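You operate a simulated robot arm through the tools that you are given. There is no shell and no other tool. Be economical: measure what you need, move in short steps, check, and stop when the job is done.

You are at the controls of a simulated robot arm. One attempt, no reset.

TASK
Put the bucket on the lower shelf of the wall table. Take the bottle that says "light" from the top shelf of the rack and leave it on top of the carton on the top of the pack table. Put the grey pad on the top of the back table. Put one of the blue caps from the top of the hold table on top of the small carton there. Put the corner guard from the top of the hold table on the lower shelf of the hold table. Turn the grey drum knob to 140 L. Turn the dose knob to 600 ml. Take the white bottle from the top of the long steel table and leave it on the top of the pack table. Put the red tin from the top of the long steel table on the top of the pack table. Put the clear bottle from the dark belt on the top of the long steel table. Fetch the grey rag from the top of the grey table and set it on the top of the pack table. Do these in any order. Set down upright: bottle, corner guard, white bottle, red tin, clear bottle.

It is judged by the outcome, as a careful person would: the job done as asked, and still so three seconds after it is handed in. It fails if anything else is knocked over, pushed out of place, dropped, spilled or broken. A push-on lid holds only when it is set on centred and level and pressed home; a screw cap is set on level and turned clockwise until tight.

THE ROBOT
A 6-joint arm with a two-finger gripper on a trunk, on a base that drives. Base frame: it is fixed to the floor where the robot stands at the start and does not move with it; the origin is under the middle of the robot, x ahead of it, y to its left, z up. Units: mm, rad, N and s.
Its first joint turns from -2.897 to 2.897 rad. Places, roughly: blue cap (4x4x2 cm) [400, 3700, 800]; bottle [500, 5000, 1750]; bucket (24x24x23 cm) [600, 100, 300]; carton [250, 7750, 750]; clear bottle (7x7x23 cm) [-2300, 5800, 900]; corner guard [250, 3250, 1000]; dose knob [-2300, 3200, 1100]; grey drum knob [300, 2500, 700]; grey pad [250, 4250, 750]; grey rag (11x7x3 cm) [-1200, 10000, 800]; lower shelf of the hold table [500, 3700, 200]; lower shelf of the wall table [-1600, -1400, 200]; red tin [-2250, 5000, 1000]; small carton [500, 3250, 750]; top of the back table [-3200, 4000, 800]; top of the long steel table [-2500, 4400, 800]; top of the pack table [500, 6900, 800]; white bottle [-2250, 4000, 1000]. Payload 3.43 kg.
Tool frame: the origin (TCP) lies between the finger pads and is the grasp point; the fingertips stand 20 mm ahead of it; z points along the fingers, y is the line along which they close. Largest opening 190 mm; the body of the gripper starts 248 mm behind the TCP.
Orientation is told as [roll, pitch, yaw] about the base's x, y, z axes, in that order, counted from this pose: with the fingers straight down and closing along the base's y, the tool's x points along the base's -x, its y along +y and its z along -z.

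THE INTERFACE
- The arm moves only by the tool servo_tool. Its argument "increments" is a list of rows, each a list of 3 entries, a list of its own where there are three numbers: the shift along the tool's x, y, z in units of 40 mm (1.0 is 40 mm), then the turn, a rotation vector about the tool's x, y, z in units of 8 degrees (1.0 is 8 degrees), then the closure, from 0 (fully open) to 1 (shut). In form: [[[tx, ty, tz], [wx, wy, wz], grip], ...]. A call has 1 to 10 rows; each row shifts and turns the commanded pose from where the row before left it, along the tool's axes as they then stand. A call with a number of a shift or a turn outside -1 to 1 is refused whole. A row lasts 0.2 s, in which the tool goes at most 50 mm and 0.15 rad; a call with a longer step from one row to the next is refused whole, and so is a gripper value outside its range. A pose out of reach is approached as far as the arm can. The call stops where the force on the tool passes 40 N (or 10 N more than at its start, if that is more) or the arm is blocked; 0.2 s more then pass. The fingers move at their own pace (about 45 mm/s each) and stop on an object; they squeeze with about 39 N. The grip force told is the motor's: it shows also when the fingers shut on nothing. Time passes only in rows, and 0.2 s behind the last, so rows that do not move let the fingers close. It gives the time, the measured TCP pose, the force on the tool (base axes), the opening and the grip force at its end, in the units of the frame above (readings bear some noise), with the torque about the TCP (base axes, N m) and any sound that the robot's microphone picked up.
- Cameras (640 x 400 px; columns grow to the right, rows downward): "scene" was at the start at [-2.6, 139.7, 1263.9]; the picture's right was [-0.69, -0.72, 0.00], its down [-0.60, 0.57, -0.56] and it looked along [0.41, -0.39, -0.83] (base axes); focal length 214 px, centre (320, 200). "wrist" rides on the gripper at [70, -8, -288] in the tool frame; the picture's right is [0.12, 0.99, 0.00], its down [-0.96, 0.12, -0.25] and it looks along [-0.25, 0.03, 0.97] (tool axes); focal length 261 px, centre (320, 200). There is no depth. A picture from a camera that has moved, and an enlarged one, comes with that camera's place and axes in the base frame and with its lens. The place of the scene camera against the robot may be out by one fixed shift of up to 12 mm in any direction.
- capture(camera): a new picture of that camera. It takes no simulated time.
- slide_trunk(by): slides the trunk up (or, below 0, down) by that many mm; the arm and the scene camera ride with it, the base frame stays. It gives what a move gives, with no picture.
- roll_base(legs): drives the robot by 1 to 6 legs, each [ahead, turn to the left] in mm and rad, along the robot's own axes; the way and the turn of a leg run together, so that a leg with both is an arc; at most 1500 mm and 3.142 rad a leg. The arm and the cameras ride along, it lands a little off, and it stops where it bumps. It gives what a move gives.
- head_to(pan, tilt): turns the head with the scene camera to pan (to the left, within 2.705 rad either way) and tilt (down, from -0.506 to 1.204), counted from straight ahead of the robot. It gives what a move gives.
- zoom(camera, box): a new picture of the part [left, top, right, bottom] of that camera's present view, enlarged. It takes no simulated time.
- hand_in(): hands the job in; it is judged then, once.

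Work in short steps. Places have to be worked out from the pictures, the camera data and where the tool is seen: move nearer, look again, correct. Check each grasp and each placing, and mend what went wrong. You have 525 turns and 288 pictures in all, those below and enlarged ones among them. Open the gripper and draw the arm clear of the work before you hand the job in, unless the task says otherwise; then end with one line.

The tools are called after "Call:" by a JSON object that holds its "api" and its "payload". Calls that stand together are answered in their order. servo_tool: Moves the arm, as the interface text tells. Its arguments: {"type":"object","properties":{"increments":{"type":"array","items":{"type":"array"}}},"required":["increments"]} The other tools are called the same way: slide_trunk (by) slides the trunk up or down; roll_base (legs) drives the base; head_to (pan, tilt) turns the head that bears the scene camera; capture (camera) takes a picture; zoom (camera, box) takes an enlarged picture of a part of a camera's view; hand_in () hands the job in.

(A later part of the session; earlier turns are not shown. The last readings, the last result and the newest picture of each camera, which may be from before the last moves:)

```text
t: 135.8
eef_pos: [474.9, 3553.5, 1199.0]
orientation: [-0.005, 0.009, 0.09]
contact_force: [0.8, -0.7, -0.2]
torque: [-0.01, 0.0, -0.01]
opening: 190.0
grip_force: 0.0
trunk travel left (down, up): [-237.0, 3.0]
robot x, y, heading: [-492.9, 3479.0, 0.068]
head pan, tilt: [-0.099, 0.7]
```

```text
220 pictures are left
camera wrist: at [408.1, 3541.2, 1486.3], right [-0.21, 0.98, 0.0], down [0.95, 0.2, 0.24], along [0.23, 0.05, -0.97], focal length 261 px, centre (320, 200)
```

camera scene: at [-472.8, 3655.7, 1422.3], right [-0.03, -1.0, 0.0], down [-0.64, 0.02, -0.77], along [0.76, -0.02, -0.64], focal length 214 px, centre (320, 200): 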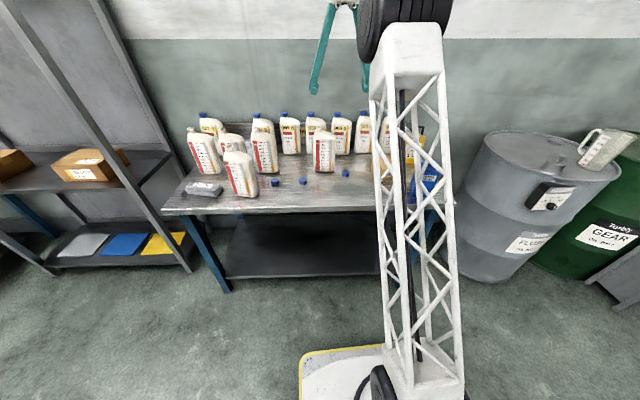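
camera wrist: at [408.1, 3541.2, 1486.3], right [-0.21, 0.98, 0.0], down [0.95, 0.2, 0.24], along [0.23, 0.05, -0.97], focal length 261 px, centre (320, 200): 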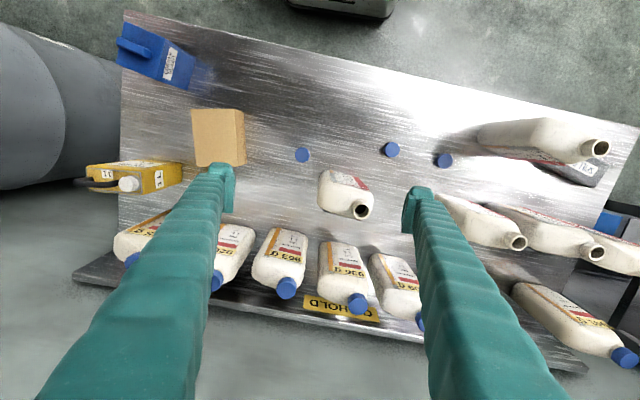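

A good top view: three caps, small carton, blue object at the right end. Zoom to identify the corner guard and details.

Call:
{"api": "zoom", "payload": {"camera": "wrist", "box": [100, 0, 300, 220]}}

Call:
{"api": "zoom", "payload": {"camera": "wrist", "box": [280, 100, 480, 220]}}

Call:
{"api": "zoom", "payload": {"camera": "scene", "box": [330, 110, 470, 230]}}

```text
1.82 times, centred on (200, 110) of wrist
camera zoom: at [408.1, 3541.2, 1486.3], right [-0.21, 0.98, 0.0], down [0.95, 0.2, 0.24], along [0.23, 0.05, -0.97], focal length 474 px, centre (538, 364)
```

zoom: 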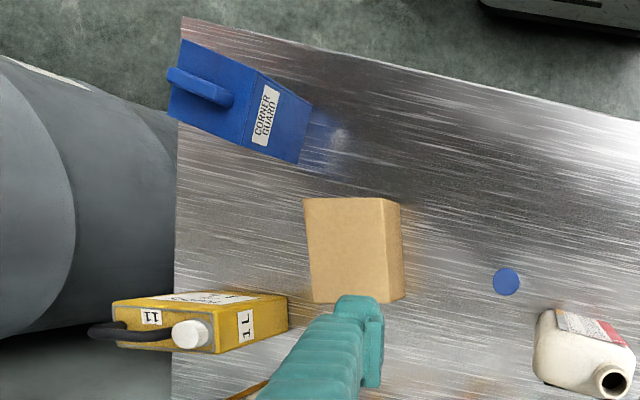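

```text
3.20 times, centred on (380, 160) of wrist
camera zoom: at [408.1, 3541.2, 1486.3], right [-0.21, 0.98, 0.0], down [0.95, 0.2, 0.24], along [0.23, 0.05, -0.97], focal length 834 px, centre (128, 328)
```

zoom: 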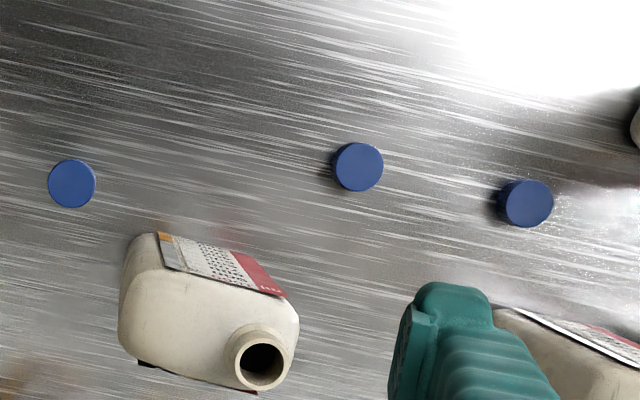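

```text
3.33 times, centred on (400, 170) of scene
camera zoom: at [-472.8, 3655.7, 1422.3], right [-0.03, -1.0, 0.0], down [-0.64, 0.02, -0.77], along [0.76, -0.02, -0.64], focal length 715 px, centre (53, 300)
```

zoom: 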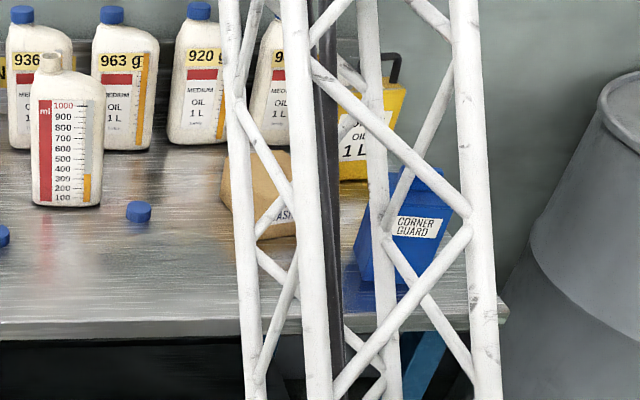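

Take the cap nearest the carton (≈ (462, 3507)). Rotate the tool 85° so it closes along x, staying high.

Call:
{"api": "servo_tool", "payload": {"increments": [[[0, 0, 0], [0, 0, -1], 0.3], [[0, 0, 0], [0, 0, -1], 0.4], [[0, 0, 0], [0, 0, -1], 0.5], [[0, 0, 0], [0, 0, -1], 0.5], [[0, 0, 0], [0, 0, -1], 0.5], [[0, 0, 0], [0, 0, -1], 0.5], [[0, 0, 0], [0, 0, -1], 0.5], [[0, 0, 0], [0, 0, -1], 0.5], [[0, 0, 0], [0, 0, -1], 0.5], [[0, 0, 0], [0, 0, -1], 0.5]]}}

Call:
{"api": "servo_tool", "payload": {"increments": [[[0.7, 0.2, 0.5], [0, 0, -0.6], 0.5], [[0.6, 0, 0.9], [0, 0, 0], 0.5], [[0, 0, 0.9], [0, 0, 0], 0.5], [[0, 0, 0.9], [0, 0, 0], 0.5]]}}

Call:
{"api": "capture", "payload": {"camera": "wrist"}}

```text
t: 138.0
eef_pos: [474.7, 3554.1, 1198.3]
orientation: [0.009, 0.006, 1.489]
contact_force: [-0.4, 0.4, -0.4]
torque: [-0.02, -0.01, -0.01]
opening: 95.1
grip_force: 0.0
trunk travel left (down, up): [-237.0, 3.0]
robot x, y, heading: [-494.5, 3471.5, 0.074]
head pan, tilt: [-0.099, 0.7]
```

```text
t: 139.0
eef_pos: [465.9, 3502.7, 1071.0]
orientation: [0.01, 0.007, 1.571]
contact_force: [-0.6, -0.6, 0.4]
torque: [0.03, -0.05, -0.02]
opening: 94.8
grip_force: 0.0
trunk travel left (down, up): [-237.0, 3.0]
robot x, y, heading: [-487.8, 3474.5, 0.075]
head pan, tilt: [-0.099, 0.7]
```

```text
216 pictures are left
camera wrist: at [476.8, 3434.2, 1357.7], right [-0.99, -0.12, 0.01], down [-0.11, 0.96, 0.24], along [-0.04, 0.24, -0.97], focal length 261 px, centre (320, 200)
```

wrist: 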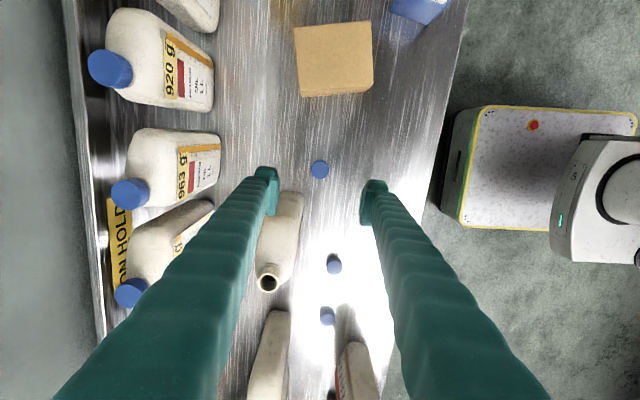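

Triangulated: cap at (464, 3505.5), top z≈793; carton top ≈ (461, 3308, 878). Descend over the cap to TCP z≈800.

Call:
{"api": "servo_tool", "payload": {"increments": [[[-0.07, 0.05, 0.85], [0, 0, 0], 0.55], [[0, 0, 0.85], [0, 0, 0], 0.6], [[0, 0, 0.85], [0, 0, 0], 0.6], [[0, 0, 0.85], [0, 0, 0], 0.6], [[0, 0, 0.85], [0, 0, 0], 0.6], [[0, 0, 0.85], [0, 0, 0], 0.6], [[0, 0, 0.85], [0, 0, 0], 0.6]]}}

Call:
{"api": "capture", "payload": {"camera": "wrist"}}

```text
t: 140.6
eef_pos: [460.4, 3498.8, 831.0]
orientation: [0.008, 0.007, 1.572]
contact_force: [-0.1, 0.3, 1.4]
torque: [0.02, -0.05, -0.03]
opening: 76.0
grip_force: 0.0
trunk travel left (down, up): [-237.0, 3.0]
robot x, y, heading: [-484.4, 3473.2, 0.069]
head pan, tilt: [-0.099, 0.7]
```

```text
215 pictures are left
camera wrist: at [471.5, 3430.3, 1118.4], right [-0.99, -0.12, 0.01], down [-0.11, 0.96, 0.24], along [-0.04, 0.24, -0.97], focal length 261 px, centre (320, 200)
```

wrist: 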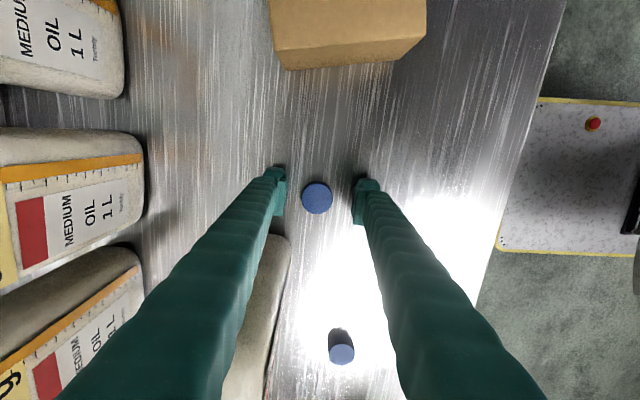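

Cap is ~9 mm off in y. Correct and lower to z≈799, then close.

Call:
{"api": "servo_tool", "payload": {"increments": [[[-0.25, -0.07, 0.2], [0, 0, 0], 0.6], [[0, 0, 0.6], [0, 0, 0], 0.6], [[0, 0, 0], [0, 0, 0], 0.7], [[0, 0, 0], [0, 0, 0], 0.85], [[0, 0, 0], [0, 0, 0], 1], [[0, 0, 0], [0, 0, 0], 1]]}}

Call:
{"api": "zoom", "payload": {"camera": "wrist", "box": [240, 140, 400, 240]}}

```text
t: 141.1
eef_pos: [463.5, 3510.9, 818.9]
orientation: [-0.001, 0.005, 1.572]
contact_force: [-9.2, 0.0, 23.4]
torque: [0.1, 0.02, -0.06]
opening: 74.6
grip_force: 0.0
trunk travel left (down, up): [-237.0, 3.0]
robot x, y, heading: [-490.3, 3475.9, 0.068]
head pan, tilt: [-0.099, 0.7]
stopped in row 2: the force on the tool passed its limit at 63 N (the readings are from after the stop); the commanded pose is now the measured one
```

```text
4.00 times, centred on (320, 190) of wrist
camera zoom: at [471.5, 3441.3, 1106.1], right [-0.99, -0.12, 0.0], down [-0.12, 0.96, 0.24], along [-0.03, 0.24, -0.97], focal length 1043 px, centre (320, 240)
```

zoom: 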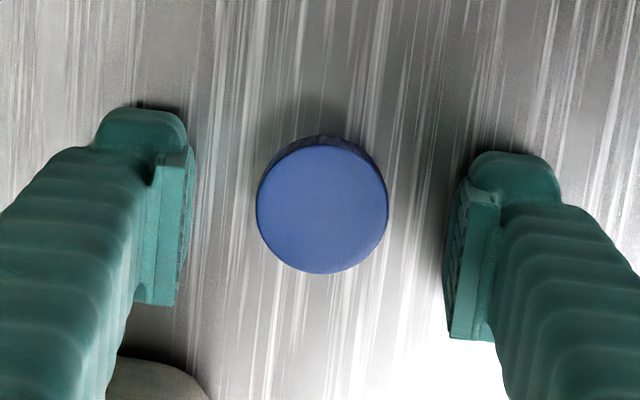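

Table contact at tip z≈799, so table top is 800. Lift 2 mm and close on the cap.

Call:
{"api": "servo_tool", "payload": {"increments": [[[0, 0, -0.07], [0, 0, 0], 0.7], [[0, 0, 0], [0, 0, 0], 0.85], [[0, 0, 0], [0, 0, 0], 1], [[0, 0, 0], [0, 0, 0], 1], [[0, 0, 0], [0, 0, 0], 1]]}}

Call:
{"api": "servo_tool", "payload": {"increments": [[[0, 0, -0.8], [0, 0, 0], 1], [[0, 0, -0.9], [0, 0, 0], 1], [[0, 0, -0.9], [0, 0, 0], 1], [[0, 0, -0.9], [0, 0, 0], 1]]}}

Call:
{"api": "capture", "payload": {"camera": "wrist"}}

```text
t: 142.3
eef_pos: [463.2, 3509.6, 819.3]
orientation: [0.003, 0.007, 1.571]
contact_force: [2.7, -0.3, 18.5]
torque: [0.21, -0.22, -0.03]
opening: 30.8
grip_force: 38.8
trunk travel left (down, up): [-237.0, 3.0]
robot x, y, heading: [-489.8, 3475.3, 0.067]
head pan, tilt: [-0.099, 0.7]
```

```text
t: 143.3
eef_pos: [465.2, 3512.5, 957.0]
orientation: [0.002, 0.006, 1.571]
contact_force: [0.7, 0.9, -0.5]
torque: [0.0, 0.09, -0.01]
opening: 26.2
grip_force: 38.7
trunk travel left (down, up): [-237.0, 3.0]
robot x, y, heading: [-490.5, 3474.1, 0.07]
head pan, tilt: [-0.099, 0.7]
```

```text
213 pictures are left
camera wrist: at [475.4, 3443.9, 1243.3], right [-0.99, -0.12, 0.0], down [-0.12, 0.96, 0.24], along [-0.03, 0.24, -0.97], focal length 261 px, centre (320, 200)
```

wrist: 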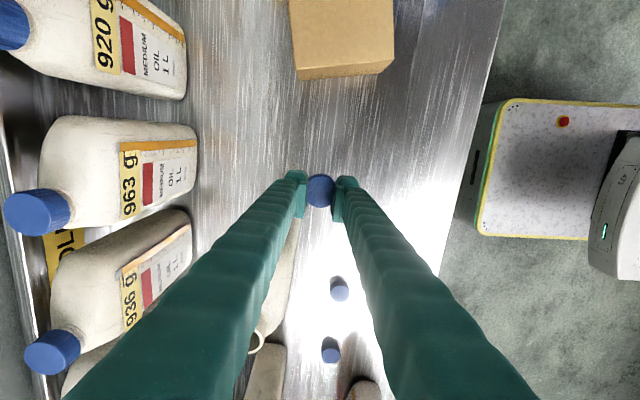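

The cap came along, but at 26 mm opening it's held off-centre. Zoom to see.

Call:
{"api": "zoom", "payload": {"camera": "wrist", "box": [270, 150, 370, 230]}}

Call:
{"api": "zoom", "payload": {"camera": "scene", "box": [270, 100, 450, 220]}}

```text
5.00 times, centred on (320, 190) of wrist
camera zoom: at [475.4, 3443.9, 1243.3], right [-0.99, -0.12, 0.0], down [-0.12, 0.96, 0.24], along [-0.03, 0.24, -0.97], focal length 1303 px, centre (320, 250)
```

zoom: 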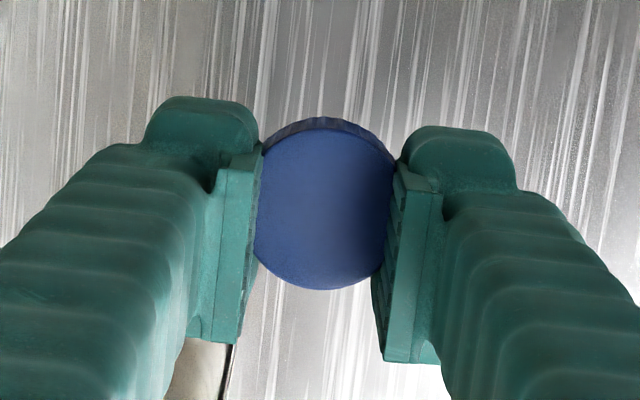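

```text
3.33 times, centred on (360, 160) of scene
camera zoom: at [-472.4, 3655.6, 1422.2], right [-0.03, -1.0, 0.0], down [-0.64, 0.02, -0.76], along [0.76, -0.02, -0.64], focal length 715 px, centre (187, 333)
```

zoom: 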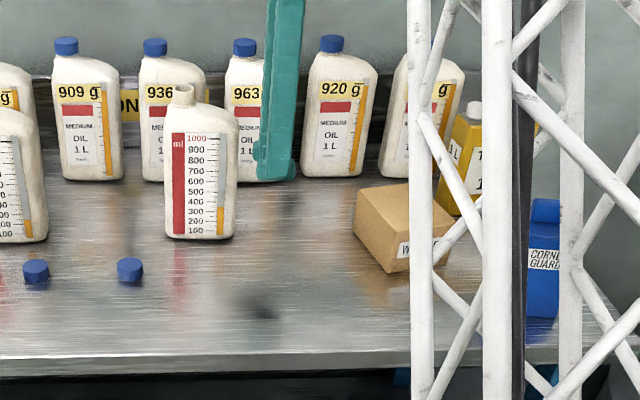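

The cap is held centred and level. Move over the carton (y −203 mm) at the same height and look.

Call:
{"api": "servo_tool", "payload": {"increments": [[[0.85, 0.02, 0], [0, 0, 0], 1], [[0.85, 0.02, 0], [0, 0, 0], 1], [[0.85, 0.02, 0], [0, 0, 0], 1], [[0.85, 0.02, 0], [0, 0, 0], 1], [[0.85, 0.02, 0], [0, 0, 0], 1], [[0.85, 0, 0], [0, 0, 0], 1]]}}

Call:
{"api": "capture", "payload": {"camera": "wrist"}}

Call:
{"api": "zoom", "payload": {"camera": "scene", "box": [340, 120, 450, 200]}}

```text
t: 144.7
eef_pos: [458.1, 3307.2, 960.0]
orientation: [0.001, 0.005, 1.57]
contact_force: [-0.7, 0.0, 0.5]
torque: [-0.12, 0.04, 0.0]
opening: 31.4
grip_force: 38.8
trunk travel left (down, up): [-237.0, 3.0]
robot x, y, heading: [-491.3, 3476.5, 0.071]
head pan, tilt: [-0.099, 0.7]
```

```text
210 pictures are left
camera wrist: at [467.8, 3239.0, 1246.9], right [-0.99, -0.12, 0.0], down [-0.12, 0.96, 0.24], along [-0.03, 0.24, -0.97], focal length 261 px, centre (320, 200)
```

wrist: 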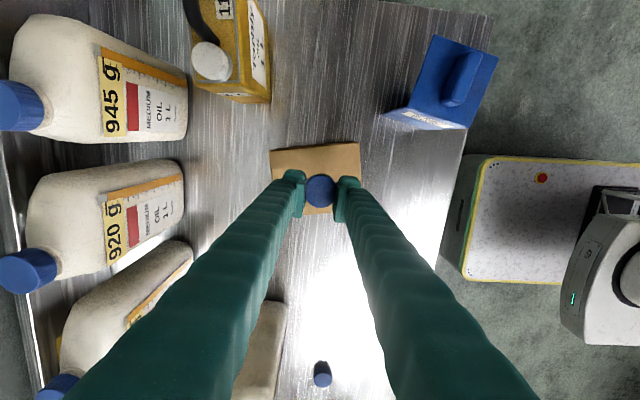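

```text
5.00 times, centred on (395, 160) of scene
camera zoom: at [-472.7, 3655.8, 1422.2], right [-0.03, -1.0, 0.0], down [-0.64, 0.02, -0.76], along [0.76, -0.02, -0.64], focal length 1072 px, centre (-55, 400)
```

zoom: 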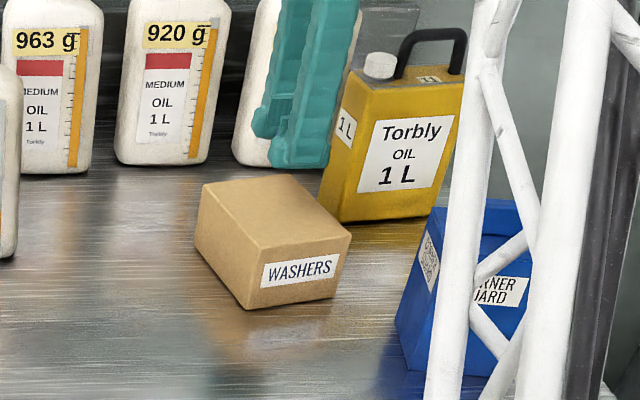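

Carton (WASHERS) is below, top about z 870. Descend 60 mm, then creep.

Call:
{"api": "servo_tool", "payload": {"increments": [[[0, -0.12, 0.75], [0, 0, 0], 1], [[0, 0, 0.75], [0, 0, 0], 1]]}}

Call:
{"api": "servo_tool", "payload": {"increments": [[[0, 0, 0.1], [0, 0, 0], 1], [[0, 0, 0.05], [0, 0, 0], 1]]}}

Call:
{"api": "zoom", "payload": {"camera": "scene", "box": [340, 120, 450, 200]}}

```text
t: 145.3
eef_pos: [464.7, 3305.4, 899.3]
orientation: [0.003, 0.006, 1.571]
contact_force: [0.6, 0.6, 0.6]
torque: [0.03, -0.04, 0.01]
opening: 31.1
grip_force: 39.3
trunk travel left (down, up): [-237.0, 3.0]
robot x, y, heading: [-490.8, 3473.6, 0.072]
head pan, tilt: [-0.099, 0.7]
```

```text
t: 145.9
eef_pos: [464.7, 3304.2, 895.5]
orientation: [0.001, 0.007, 1.571]
contact_force: [-0.1, 0.2, 12.3]
torque: [0.06, -0.01, 0.05]
opening: 31.3
grip_force: 38.9
trunk travel left (down, up): [-237.0, 3.0]
robot x, y, heading: [-490.8, 3473.1, 0.072]
head pan, tilt: [-0.099, 0.7]
```

```text
5.00 times, centred on (395, 160) of scene
camera zoom: at [-473.2, 3655.6, 1422.6], right [-0.03, -1.0, 0.0], down [-0.64, 0.02, -0.77], along [0.76, -0.02, -0.64], focal length 1072 px, centre (-55, 400)
```

zoom: 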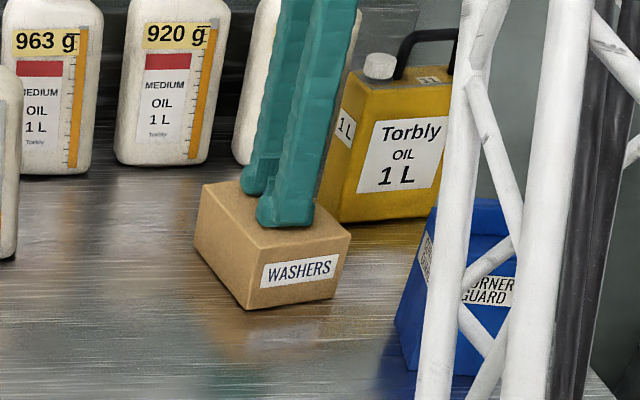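

Contact with the carton top. Release and lift.

Call:
{"api": "servo_tool", "payload": {"increments": [[[0, 0, -0.02], [0, 0, 0], 0.85], [[0, 0, 0], [0, 0, 0], 0.75], [[0, 0, 0], [0, 0, 0], 0.65], [[0, 0, 0], [0, 0, 0], 0.6], [[0, 0, -0.5], [0, 0, 0], 0.6], [[0, 0, -0.9], [0, 0, 0], 0.6], [[0, 0, -0.9], [0, 0, 0], 0.5], [[0, 0, -0.9], [0, 0, 0], 0.3], [[0, 0, -0.9], [0, 0, 0], 0.1]]}}

Call:
{"api": "capture", "payload": {"camera": "wrist"}}

Call:
{"api": "zoom", "payload": {"camera": "scene", "box": [340, 120, 450, 200]}}

```text
t: 147.9
eef_pos: [462.4, 3309.5, 1059.0]
orientation: [0.002, 0.004, 1.569]
contact_force: [0.0, 0.2, 0.0]
torque: [0.03, 0.03, -0.04]
opening: 144.1
grip_force: 0.1
trunk travel left (down, up): [-237.0, 3.0]
robot x, y, heading: [-493.3, 3469.9, 0.075]
head pan, tilt: [-0.099, 0.7]
```

```text
207 pictures are left
camera wrist: at [472.9, 3241.1, 1346.4], right [-0.99, -0.12, 0.0], down [-0.12, 0.96, 0.24], along [-0.03, 0.24, -0.97], focal length 261 px, centre (320, 200)
```

wrist: 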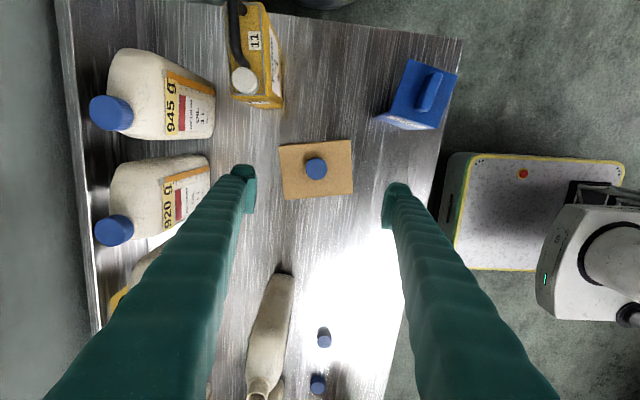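

```text
5.00 times, centred on (395, 160) of scene
camera zoom: at [-472.5, 3655.5, 1422.3], right [-0.03, -1.0, 0.0], down [-0.64, 0.02, -0.76], along [0.76, -0.02, -0.64], focal length 1072 px, centre (-55, 400)
```

zoom: 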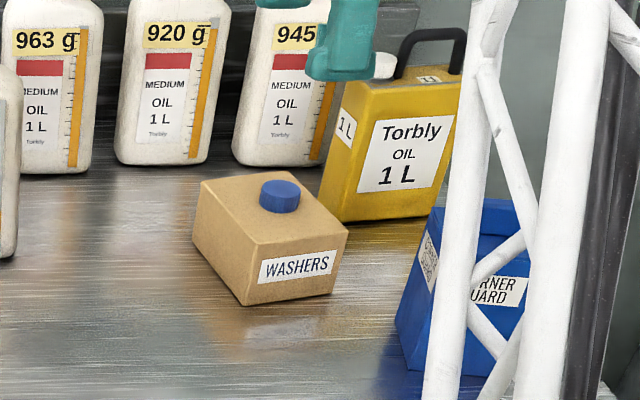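

Cap placed. Now look at the corner guard from above: move over it at the current height.

Call:
{"api": "servo_tool", "payload": {"increments": [[[0.6, 0.66, 0], [0, 0, 0], 0], [[0.6, 0.66, 0], [0, 0, 0], 0], [[0.6, 0.66, 0], [0, 0, 0], 0], [[0.6, 0.66, 0], [0, 0, 0], 0], [[0.6, 0.66, 0], [0, 0, 0], 0]]}}

Call:
{"api": "capture", "payload": {"camera": "wrist"}}

Call:
{"api": "head_to", "payload": {"pan": -0.5, "tilt": 0.7}}

Call:
{"api": "capture", "payload": {"camera": "scene"}}

```text
t: 149.1
eef_pos: [335.5, 3188.0, 1058.4]
orientation: [0.004, 0.007, 1.574]
contact_force: [0.1, 1.4, 0.2]
torque: [-0.1, 0.08, 0.01]
opening: 189.9
grip_force: 0.1
trunk travel left (down, up): [-237.0, 3.0]
robot x, y, heading: [-490.4, 3474.7, 0.065]
head pan, tilt: [-0.099, 0.7]
```

```text
205 pictures are left
camera wrist: at [343.6, 3119.9, 1345.6], right [-0.99, -0.12, 0.0], down [-0.12, 0.96, 0.24], along [-0.03, 0.24, -0.97], focal length 261 px, centre (320, 200)
```

wrist: 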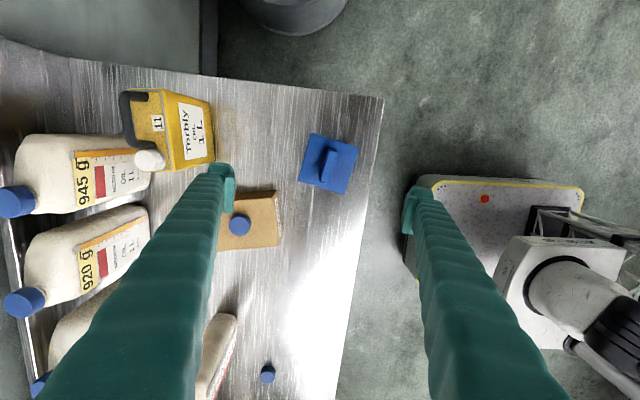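

```text
t: 150.0
eef_pos: [334.7, 3188.2, 1058.8]
orientation: [0.001, 0.004, 1.571]
contact_force: [0.0, -0.3, 0.8]
torque: [-0.02, 0.01, 0.0]
opening: 190.2
grip_force: 0.0
trunk travel left (down, up): [-237.0, 3.0]
robot x, y, heading: [-489.9, 3472.4, 0.069]
head pan, tilt: [-0.499, 0.7]
```

```text
204 pictures are left
camera scene: at [-480.4, 3622.7, 1422.3], right [-0.42, -0.91, 0.0], down [-0.59, 0.27, -0.76], along [0.7, -0.32, -0.64], focal length 214 px, centre (320, 200)
```

scene: 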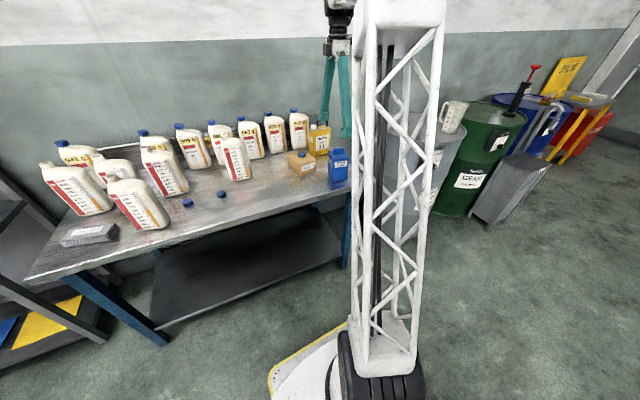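

Call:
{"api": "zoom", "payload": {"camera": "wrist", "box": [280, 110, 380, 210]}}

Call:
{"api": "zoom", "payload": {"camera": "scene", "box": [270, 120, 370, 280]}}

```text
4.00 times, centred on (330, 160) of wrist
camera zoom: at [343.3, 3119.5, 1346.1], right [-0.99, -0.12, 0.0], down [-0.12, 0.96, 0.24], along [-0.03, 0.24, -0.97], focal length 1043 px, centre (280, 360)
```

zoom: 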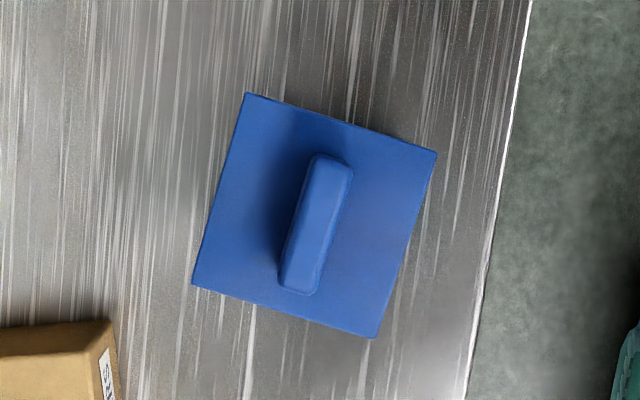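

```text
2.50 times, centred on (320, 200) of scene
camera zoom: at [-480.4, 3622.7, 1422.3], right [-0.42, -0.91, 0.0], down [-0.59, 0.27, -0.76], along [0.7, -0.32, -0.64], focal length 536 px, centre (320, 200)
```

zoom: 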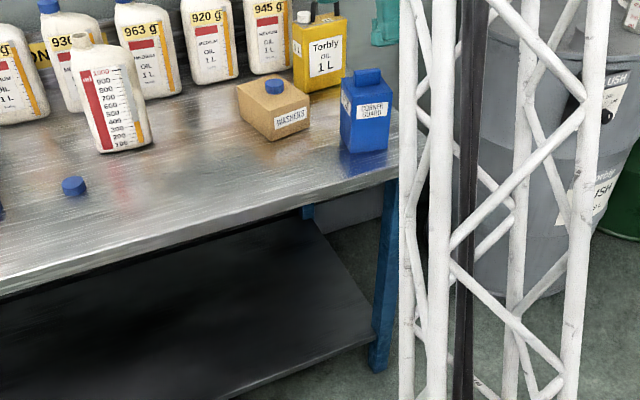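

The guard is an ~80 mm square block (top z≈910, yawed −10°) centred ≈ (324, 3164). I'll grip it from the front with a 60° tilted tool so it can go under the table top. Back off 130 mm and re-orient the tool.

Call:
{"api": "roll_base", "payload": {"legs": [[-130, 0]]}}

Call:
{"api": "servo_tool", "payload": {"increments": [[[0, 0, -0.3], [0, 0, 1], 0], [[0, 0, -0.3], [0, 0, 1], 0], [[0, 0, -0.3], [0, 0, 1], 0], [[0, 0, -0.3], [0, 0, 1], 0], [[0, 0, -0.3], [0, 0, 1], 0], [[0, 0, 0], [0, 0, 1], 0], [[0, 0, 0], [0, 0, 1], 0], [[0, 0, 0], [0, 0, 1], 0], [[0, 0, 0], [0, 0, 1], 0], [[0, 0, 0], [0, 0, 1], 0]]}}

Call:
{"api": "servo_tool", "payload": {"increments": [[[0, 0, 0], [0, 0, 1], 0.2], [[0, 0, 0], [0, 0, 1], 0.2], [[0, 0, 0], [0, 0, 0.4], 0.2], [[0, 0, 0], [0, -1, 0], 0.2], [[0, 0, 0], [0, -1, 0], 0.2], [[0, 0, 0.3], [0, -1, 0], 0.2], [[0, 0, 0.3], [0, -1, 0], 0.2], [[0, 0, 0.3], [0, -1, 0], 0.2], [[0, 0, 0.3], [0, -1, 0], 0.2], [[0, 0, 0.3], [0, -1, 0], 0.2]]}}

Call:
{"api": "capture", "payload": {"camera": "wrist"}}

```text
t: 151.3
eef_pos: [205.8, 3179.2, 1058.7]
orientation: [0.002, 0.006, 1.573]
contact_force: [-1.1, 0.4, -0.3]
torque: [-0.02, 0.04, 0.0]
opening: 190.2
grip_force: 0.1
trunk travel left (down, up): [-237.0, 3.0]
robot x, y, heading: [-616.4, 3463.3, 0.069]
head pan, tilt: [-0.499, 0.7]
```

```text
t: 153.5
eef_pos: [206.5, 3180.2, 1118.2]
orientation: [-0.004, 0.002, 0.173]
contact_force: [-1.0, 0.0, -0.4]
torque: [-0.01, 0.01, 0.02]
opening: 190.3
grip_force: 0.1
trunk travel left (down, up): [-237.0, 3.0]
robot x, y, heading: [-618.7, 3465.0, 0.068]
head pan, tilt: [-0.499, 0.7]
```

```text
t: 155.7
eef_pos: [227.7, 3177.3, 1062.1]
orientation: [-0.093, -0.912, -0.042]
contact_force: [2.0, 0.5, 2.2]
torque: [0.05, 0.56, -0.24]
opening: 152.2
grip_force: 0.0
out of reach, approached as far as the arm can: row 10
trunk travel left (down, up): [-237.0, 3.0]
robot x, y, heading: [-619.0, 3464.0, 0.07]
head pan, tilt: [-0.499, 0.7]
```

```text
201 pictures are left
camera wrist: at [-41.5, 3207.8, 1181.3], right [0.04, 0.99, -0.15], down [0.41, 0.12, 0.91], along [0.91, -0.1, -0.4], focal length 261 px, centre (320, 200)
```

wrist: 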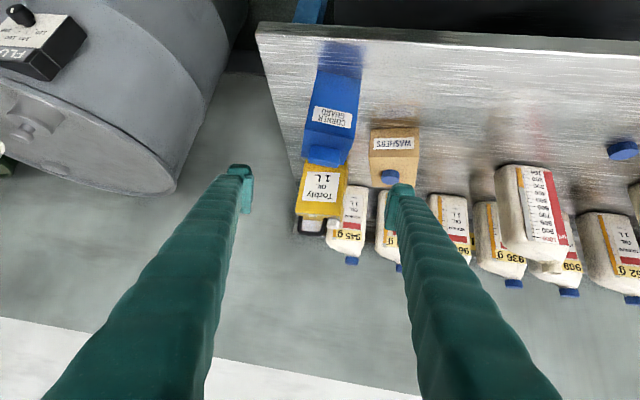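

Correct the small roll and approach: move to ~100 mm short of the guard along the tool axis.

Call:
{"api": "servo_tool", "payload": {"increments": [[[0, 0, 0], [0, 0, 0.52], 0.2], [[0.5, 0.02, 0.5], [0, 0, 0], 0.2], [[0.5, 0.02, 0.5], [0, 0, 0], 0.2], [[0.5, 0.02, 0.5], [0, 0, 0], 0.2], [[0.5, 0.02, 0.6], [0, 0, 0], 0.2]]}}

Call:
{"api": "capture", "payload": {"camera": "wrist"}}

Call:
{"api": "zoom", "payload": {"camera": "scene", "box": [270, 80, 390, 200]}}

```text
t: 156.9
eef_pos: [259.8, 3182.0, 962.5]
orientation: [0.096, -0.973, -0.279]
contact_force: [-0.3, 1.0, 0.6]
torque: [0.0, 0.08, -0.03]
opening: 151.9
grip_force: 0.2
trunk travel left (down, up): [-237.0, 3.0]
robot x, y, heading: [-622.4, 3465.2, 0.068]
head pan, tilt: [-0.499, 0.7]
```

```text
200 pictures are left
camera wrist: at [-14.6, 3223.4, 1063.5], right [0.13, 0.99, -0.05], down [0.34, 0.0, 0.94], along [0.93, -0.14, -0.34], focal length 261 px, centre (320, 200)
```

wrist: 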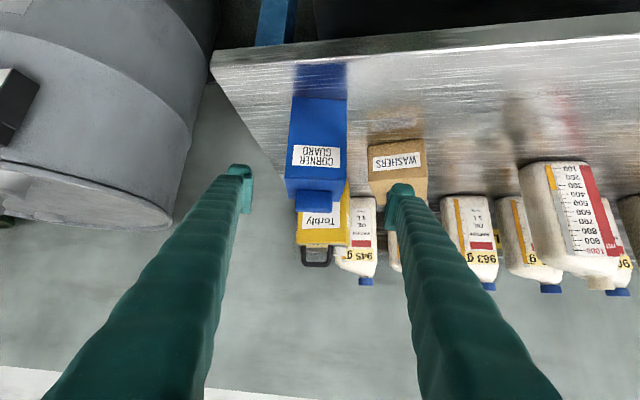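

```text
3.33 times, centred on (330, 140) of scene
camera zoom: at [-610.2, 3613.9, 1422.3], right [-0.42, -0.91, 0.0], down [-0.59, 0.27, -0.77], along [0.7, -0.32, -0.64], focal length 715 px, centre (287, 400)
```

zoom: 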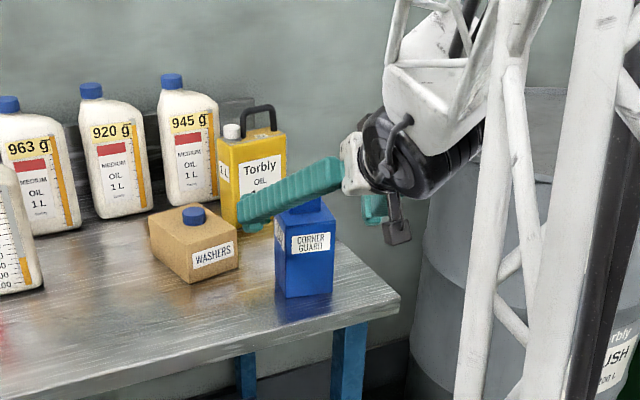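

Block front face x≈282, top z≈939, centre ≈ (320, 3164). Straighten roll, then advance to the grasp.

Call:
{"api": "servo_tool", "payload": {"increments": [[[0.1, -0.07, 0], [0, 0, -0.48], 0.35], [[0.1, -0.07, 0.4], [0, 0, 0], 0.35], [[0.1, -0.06, 0.55], [0, 0, 0], 0.35], [[0, 0, 0.55], [0, 0, 0], 0.35], [[0, 0, 0.55], [0, 0, 0], 0.35]]}}

Call:
{"api": "capture", "payload": {"camera": "wrist"}}

Call:
{"api": "zoom", "payload": {"camera": "scene", "box": [270, 80, 390, 200]}}

```text
t: 158.1
eef_pos: [322.1, 3165.4, 903.5]
orientation: [-0.004, -0.978, -0.158]
contact_force: [-1.2, 0.1, 1.2]
torque: [0.03, 0.07, 0.02]
opening: 123.7
grip_force: 0.2
trunk travel left (down, up): [-237.0, 3.0]
robot x, y, heading: [-616.4, 3466.2, 0.069]
head pan, tilt: [-0.499, 0.7]
```

```text
198 pictures are left
camera wrist: at [44.9, 3202.3, 1004.6], right [0.09, 0.99, -0.1], down [0.35, 0.06, 0.94], along [0.93, -0.12, -0.34], focal length 261 px, centre (320, 200)
```

wrist: 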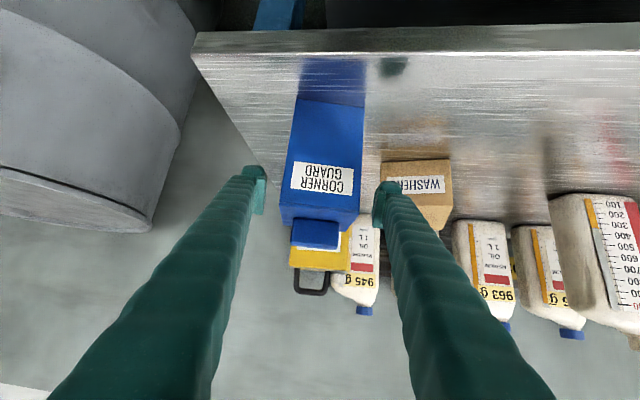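

```text
3.33 times, centred on (330, 140) of scene
camera zoom: at [-610.0, 3613.7, 1422.3], right [-0.42, -0.91, 0.0], down [-0.59, 0.27, -0.77], along [0.7, -0.32, -0.64], focal length 715 px, centre (287, 400)
```

zoom: 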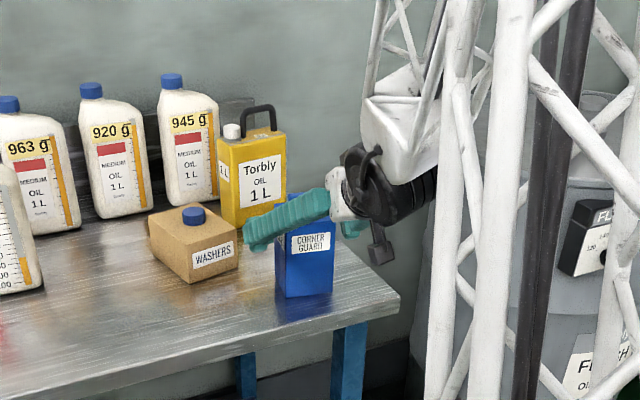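

Fingers straddle the block symmetrically. Close and lift.

Call:
{"api": "servo_tool", "payload": {"increments": [[[0, 0, 0], [0, 0, 0], 0.5], [[0, 0, 0], [0, 0, 0], 0.7], [[0, 0, 0], [0, 0, 0], 1], [[0, 0, 0], [0, 0, 0], 1], [[0, 0, 0], [0, 0, 0], 1]]}}

Call:
{"api": "servo_tool", "payload": {"increments": [[[-0.6, 0, -0.4], [0, 0, 0], 1], [[-0.6, 0, -0.4], [0, 0, 0], 1], [[-0.6, 0, -0.4], [0, 0, 0], 1]]}}

Call:
{"api": "zoom", "payload": {"camera": "scene", "box": [270, 80, 390, 200]}}

```text
t: 159.3
eef_pos: [322.6, 3165.9, 902.1]
orientation: [-0.001, -0.977, -0.16]
contact_force: [0.7, 0.4, 0.2]
torque: [0.09, -0.06, -0.05]
opening: 82.5
grip_force: 38.5
trunk travel left (down, up): [-237.0, 3.0]
robot x, y, heading: [-618.0, 3466.4, 0.067]
head pan, tilt: [-0.499, 0.7]
```

```text
t: 160.1
eef_pos: [322.3, 3166.5, 989.0]
orientation: [-0.001, -0.977, -0.16]
contact_force: [-0.1, -0.4, -1.4]
torque: [0.01, -0.02, 0.03]
opening: 82.3
grip_force: 39.0
trunk travel left (down, up): [-237.0, 3.0]
robot x, y, heading: [-615.9, 3462.0, 0.071]
head pan, tilt: [-0.499, 0.7]
```

```text
3.33 times, centred on (330, 140) of scene
camera zoom: at [-609.3, 3613.5, 1422.3], right [-0.42, -0.91, 0.0], down [-0.59, 0.27, -0.76], along [0.7, -0.32, -0.64], focal length 715 px, centre (287, 400)
```

zoom: 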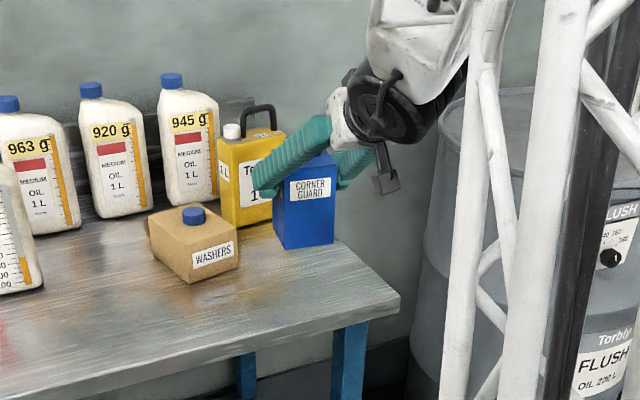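

Guard lifted level; its bottom is 102 mm below TCP. Back off 350 mm, lower the trunk fully, and look at the shelf.

Call:
{"api": "roll_base", "payload": {"legs": [[-350, 0]]}}

Call:
{"api": "slide_trunk", "payload": {"by": -235}}

Call:
{"api": "head_to", "payload": {"pan": 0.1, "tilt": 0.6}}

Call:
{"api": "capture", "payload": {"camera": "scene"}}

```text
t: 162.4
eef_pos: [-33.2, 3143.6, 990.2]
orientation: [-0.002, -0.974, -0.158]
contact_force: [-0.3, 0.4, -0.6]
torque: [-0.04, -0.02, 0.01]
opening: 82.4
grip_force: 39.0
trunk travel left (down, up): [-237.0, 3.0]
robot x, y, heading: [-974.5, 3442.5, 0.07]
head pan, tilt: [-0.499, 0.7]
```

```text
t: 164.8
eef_pos: [-33.8, 3142.8, 753.9]
orientation: [-0.002, -0.976, -0.158]
contact_force: [0.5, 0.1, -0.9]
torque: [0.0, -0.01, 0.0]
opening: 82.3
grip_force: 39.2
trunk travel left (down, up): [-2.0, 238.0]
robot x, y, heading: [-976.1, 3436.9, 0.071]
head pan, tilt: [-0.499, 0.7]
```

```text
t: 165.8
eef_pos: [-33.1, 3144.1, 754.2]
orientation: [-0.001, -0.976, -0.159]
contact_force: [-0.2, 0.0, -0.9]
torque: [-0.03, -0.05, -0.01]
opening: 82.6
grip_force: 39.8
trunk travel left (down, up): [-2.0, 238.0]
robot x, y, heading: [-974.6, 3440.6, 0.068]
head pan, tilt: [0.099, 0.6]
```

```text
195 pictures are left
camera scene: at [-955.2, 3638.5, 1195.9], right [0.17, -0.99, 0.0], down [-0.56, -0.1, -0.82], along [0.81, 0.14, -0.57], focal length 214 px, centre (320, 200)
```

scene: 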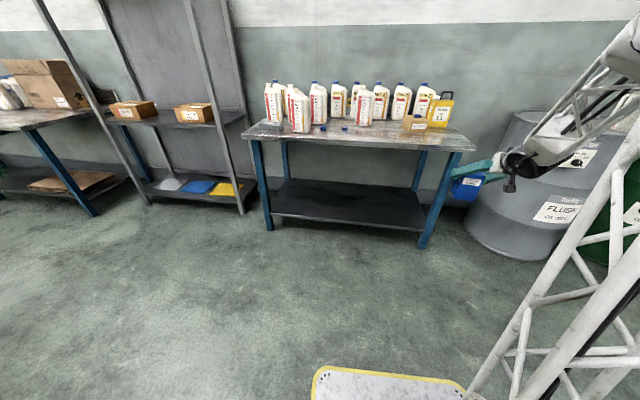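

Shelf z≈190, front edge x≈255. Swing the guard to straight ahead and down to z≈330 (in front of the table).

Call:
{"api": "servo_tool", "payload": {"increments": [[[0.59, 0.654, 0.478], [0, 0, 0], 1], [[0.59, 0.654, 0.478], [0, 0, 0], 1], [[0.59, 0.654, 0.478], [0, 0, 0], 1], [[0.59, 0.654, 0.478], [0, 0, 0], 1], [[0.59, 0.654, 0.478], [0, 0, 0], 1], [[0.59, 0.654, 0.478], [0, 0, 0], 1], [[0.59, 0.654, 0.478], [0, 0, 0], 1], [[0.59, 0.654, 0.478], [0, 0, 0], 1], [[0.59, 0.654, 0.478], [0, 0, 0], 1], [[0.59, 0.654, 0.478], [0, 0, 0], 1]]}}

Call:
{"api": "servo_tool", "payload": {"increments": [[[0.59, 0.654, 0.478], [0, 0, 0], 1], [[0.59, 0.654, 0.478], [0, 0, 0], 1], [[0.59, 0.654, 0.478], [0, 0, 0], 1], [[0.5, 0.654, 0.478], [0, 0, 0], 1]]}}

Call:
{"api": "capture", "payload": {"camera": "scene"}}

```text
t: 168.0
eef_pos: [-10.0, 3226.2, 634.7]
orientation: [0.012, -0.974, -0.158]
contact_force: [-0.7, 0.5, -0.9]
torque: [-0.04, 0.0, 0.03]
opening: 82.3
grip_force: 38.5
out of reach, approached as far as the arm can: row 4, 5, 6, 7, 8, 9, 10
trunk travel left (down, up): [-2.0, 238.0]
robot x, y, heading: [-971.1, 3439.9, 0.069]
head pan, tilt: [0.099, 0.6]
```

```text
t: 169.0
eef_pos: [-10.4, 3227.7, 635.1]
orientation: [0.01, -0.974, -0.159]
contact_force: [0.2, -0.2, -0.9]
torque: [0.0, 0.02, 0.0]
opening: 82.7
grip_force: 39.2
out of reach, approached as far as the arm can: row 1, 2, 3, 4
trunk travel left (down, up): [-2.0, 238.0]
robot x, y, heading: [-970.4, 3438.1, 0.07]
head pan, tilt: [0.099, 0.6]
```

```text
194 pictures are left
camera scene: at [-955.2, 3638.6, 1195.9], right [0.17, -0.99, 0.0], down [-0.56, -0.1, -0.83], along [0.81, 0.14, -0.56], focal length 214 px, centre (320, 200)
```

scene: 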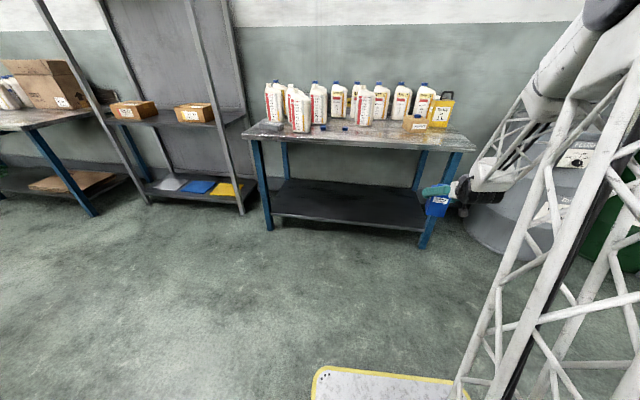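

The arm stalled somewhere in this path. Probe with single small moves to see which direction is limited: first sideways only.

Call:
{"api": "servo_tool", "payload": {"increments": [[[0, 0.9, 0], [0, 0, 0], 1], [[0, 0.9, 0], [0, 0, 0], 1]]}}

Call:
{"api": "servo_tool", "payload": {"increments": [[[0.5, 0, 0.34], [0, 0, 0], 1], [[0.5, 0, 0.34], [0, 0, 0], 1]]}}

```text
t: 169.6
eef_pos: [-10.8, 3226.8, 634.7]
orientation: [0.008, -0.974, -0.157]
contact_force: [-0.6, 0.2, -0.1]
torque: [0.01, 0.0, -0.01]
opening: 82.2
grip_force: 39.3
out of reach, approached as far as the arm can: row 1, 2
trunk travel left (down, up): [-2.0, 238.0]
robot x, y, heading: [-975.7, 3439.7, 0.074]
head pan, tilt: [0.099, 0.6]
```

```text
t: 170.2
eef_pos: [-16.5, 3210.9, 596.6]
orientation: [0.01, -0.973, -0.158]
contact_force: [0.3, -0.2, -0.5]
torque: [0.01, -0.02, 0.01]
opening: 82.3
grip_force: 38.8
out of reach, approached as far as the arm can: row 1, 2
trunk travel left (down, up): [-2.0, 238.0]
robot x, y, heading: [-976.3, 3441.4, 0.072]
head pan, tilt: [0.099, 0.6]
```

Sideways is limited by the wrist, likely needing more leftward tool yaw as in the bucket pose. Yaw the tool +24° about the vertical and retry.

Call:
{"api": "servo_tool", "payload": {"increments": [[[0, 0, 0], [-0.828, 0, -0.561], 1], [[0, 0, 0], [-0.828, 0, -0.561], 1], [[0, 0, 0], [-0.828, 0, -0.561], 1], [[0, 0, 0], [0, 0, 0], 1]]}}

Call:
{"api": "servo_tool", "payload": {"increments": [[[0.5, 0, 0.34], [0, 0, 0], 1], [[0.5, 0, 0.34], [0, 0, 0], 1], [[0.5, 0, 0.34], [0, 0, 0], 1], [[0.5, 0, 0.34], [0, 0, 0], 1], [[0.5, 0, 0.34], [0, 0, 0], 1]]}}

```text
t: 171.2
eef_pos: [-15.2, 3210.4, 599.2]
orientation: [-0.001, -0.976, 0.26]
contact_force: [-0.1, -0.7, -0.9]
torque: [-0.02, 0.05, 0.03]
opening: 82.5
grip_force: 39.2
trunk travel left (down, up): [-2.0, 238.0]
robot x, y, heading: [-972.9, 3438.0, 0.074]
head pan, tilt: [0.099, 0.6]
```

```text
t: 172.4
eef_pos: [-14.0, 3212.1, 480.0]
orientation: [-0.004, -0.976, 0.262]
contact_force: [-0.1, 1.2, -0.6]
torque: [-0.07, 0.06, -0.03]
opening: 82.5
grip_force: 38.7
trunk travel left (down, up): [-2.0, 238.0]
robot x, y, heading: [-973.0, 3442.3, 0.072]
head pan, tilt: [0.099, 0.6]
```

That worked. Lower another 130 mm, then turn the base left 0.12 rad to move away from the right leg.

Call:
{"api": "servo_tool", "payload": {"increments": [[[0.5, 0, 0.34], [0, 0, 0], 1], [[0.5, 0, 0.34], [0, 0, 0], 1], [[0.5, 0, 0.34], [0, 0, 0], 1], [[0.5, 0, 0.34], [0, 0, 0], 1], [[0.5, 0, 0.34], [0, 0, 0], 1], [[0, 0, 0], [0, 0, 0], 1]]}}

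Call:
{"api": "roll_base", "payload": {"legs": [[0, 0.15]]}}

Call:
{"api": "capture", "payload": {"camera": "scene"}}

Call:
{"api": "capture", "payload": {"camera": "wrist"}}

```text
t: 173.8
eef_pos: [-14.8, 3210.4, 358.1]
orientation: [0.005, -0.973, 0.255]
contact_force: [-0.2, -0.1, -0.6]
torque: [0.0, -0.05, -0.01]
opening: 82.6
grip_force: 39.7
trunk travel left (down, up): [-2.0, 238.0]
robot x, y, heading: [-975.4, 3436.3, 0.067]
head pan, tilt: [0.099, 0.6]
```

```text
t: 174.9
eef_pos: [9.1, 3358.3, 359.9]
orientation: [0.005, -0.972, 0.408]
contact_force: [0.6, -0.7, -1.4]
torque: [-0.01, -0.02, 0.01]
opening: 82.3
grip_force: 38.8
trunk travel left (down, up): [-2.0, 238.0]
robot x, y, heading: [-975.6, 3439.0, 0.227]
head pan, tilt: [0.099, 0.6]
```

```text
193 pictures are left
camera scene: at [-987.2, 3638.1, 1195.9], right [0.32, -0.95, 0.0], down [-0.54, -0.18, -0.83], along [0.78, 0.26, -0.57], focal length 214 px, centre (320, 200)
```

scene: 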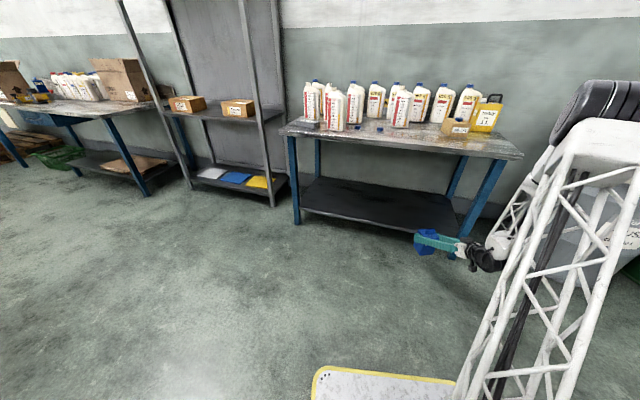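

```text
192 pictures are left
camera wrist: at [-241.9, 3240.1, 461.9], right [-0.46, 0.88, -0.1], down [0.26, 0.24, 0.93], along [0.85, 0.41, -0.34], focal length 261 px, centre (320, 200)
```

wrist: 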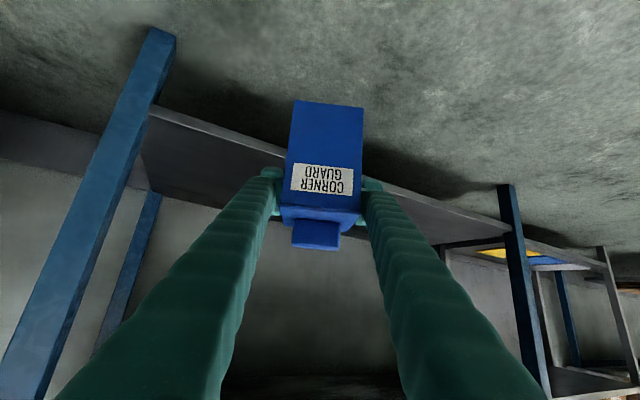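

Drive forward 350 mm to bring the guard over the shelf.

Call:
{"api": "roll_base", "payload": {"legs": [[350, 0]]}}

Call:
{"api": "capture", "payload": {"camera": "wrist"}}

Call:
{"api": "zoom", "payload": {"camera": "scene", "box": [360, 100, 560, 280]}}

```text
t: 177.2
eef_pos: [351.6, 3441.1, 358.0]
orientation: [0.005, -0.971, 0.412]
contact_force: [0.2, -0.4, -0.5]
torque: [0.0, 0.0, 0.03]
opening: 82.3
grip_force: 39.3
trunk travel left (down, up): [-2.0, 238.0]
robot x, y, heading: [-628.0, 3519.0, 0.228]
head pan, tilt: [0.099, 0.6]
```

```text
191 pictures are left
camera wrist: at [101.4, 3320.5, 461.9], right [-0.46, 0.88, -0.1], down [0.26, 0.24, 0.93], along [0.85, 0.41, -0.34], focal length 261 px, centre (320, 200)
```

wrist: 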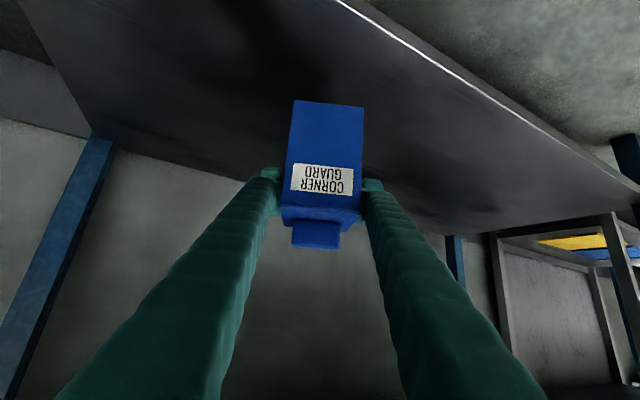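

```text
2.22 times, centred on (460, 190) of scene
camera zoom: at [-644.7, 3716.9, 1195.9], right [0.32, -0.95, 0.0], down [-0.54, -0.18, -0.82], along [0.78, 0.26, -0.57], focal length 477 px, centre (9, 222)
```

zoom: 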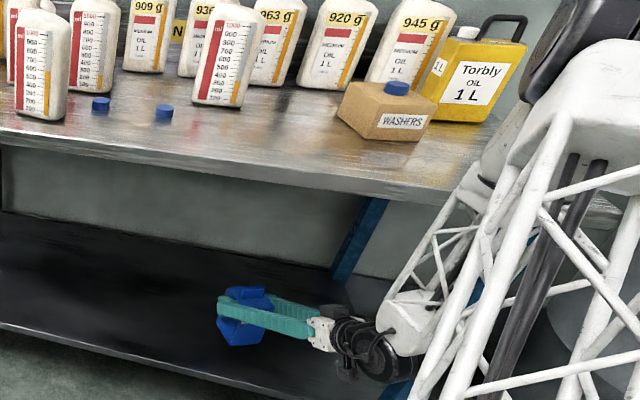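

Over the shelf. Lower 48 mm, then creep to contact.

Call:
{"api": "servo_tool", "payload": {"increments": [[[0.5, 0, 0.34], [0, 0, 0], 1], [[0.5, 0, 0.34], [0, 0, 0], 1], [[0, 0, 0], [0, 0, 0], 1]]}}

Call:
{"api": "servo_tool", "payload": {"increments": [[[0.1, 0, 0.07], [0, 0, 0], 1], [[0.1, 0, 0.07], [0, 0, 0], 1], [[0.1, 0, 0.07], [0, 0, 0], 1]]}}

```text
t: 178.0
eef_pos: [363.4, 3433.7, 320.6]
orientation: [0.031, -0.965, 0.394]
contact_force: [-0.6, -0.5, -1.0]
torque: [-0.04, -0.05, 0.02]
opening: 82.2
grip_force: 39.3
out of reach, approached as far as the arm can: row 1, 2
trunk travel left (down, up): [-2.0, 238.0]
robot x, y, heading: [-631.7, 3520.2, 0.224]
head pan, tilt: [0.099, 0.6]
```

```text
t: 178.8
eef_pos: [368.8, 3431.4, 319.9]
orientation: [0.021, -0.966, 0.4]
contact_force: [-1.1, 0.5, -0.3]
torque: [-0.03, 0.0, 0.03]
opening: 82.5
grip_force: 39.0
out of reach, approached as far as the arm can: row 1, 2, 3
trunk travel left (down, up): [-2.0, 238.0]
robot x, y, heading: [-631.2, 3517.5, 0.228]
head pan, tilt: [0.099, 0.6]
```

Reach limit at z 320; extend forward 70 mm to gain lower reach, then lower.

Call:
{"api": "servo_tool", "payload": {"increments": [[[-0.33, 0, 0.48], [0, 0, 0], 1], [[-0.33, 0, 0.48], [0, 0, 0], 1], [[-0.33, 0, 0.48], [0, 0, 0], 1], [[0, 0, 0], [0, 0, 0], 1]]}}

```text
t: 179.8
eef_pos: [432.5, 3458.4, 318.4]
orientation: [0.005, -0.972, 0.412]
contact_force: [0.1, 0.0, -0.8]
torque: [0.0, -0.03, 0.0]
opening: 82.3
grip_force: 38.6
trunk travel left (down, up): [-2.0, 238.0]
robot x, y, heading: [-626.8, 3518.6, 0.229]
head pan, tilt: [0.099, 0.6]
```

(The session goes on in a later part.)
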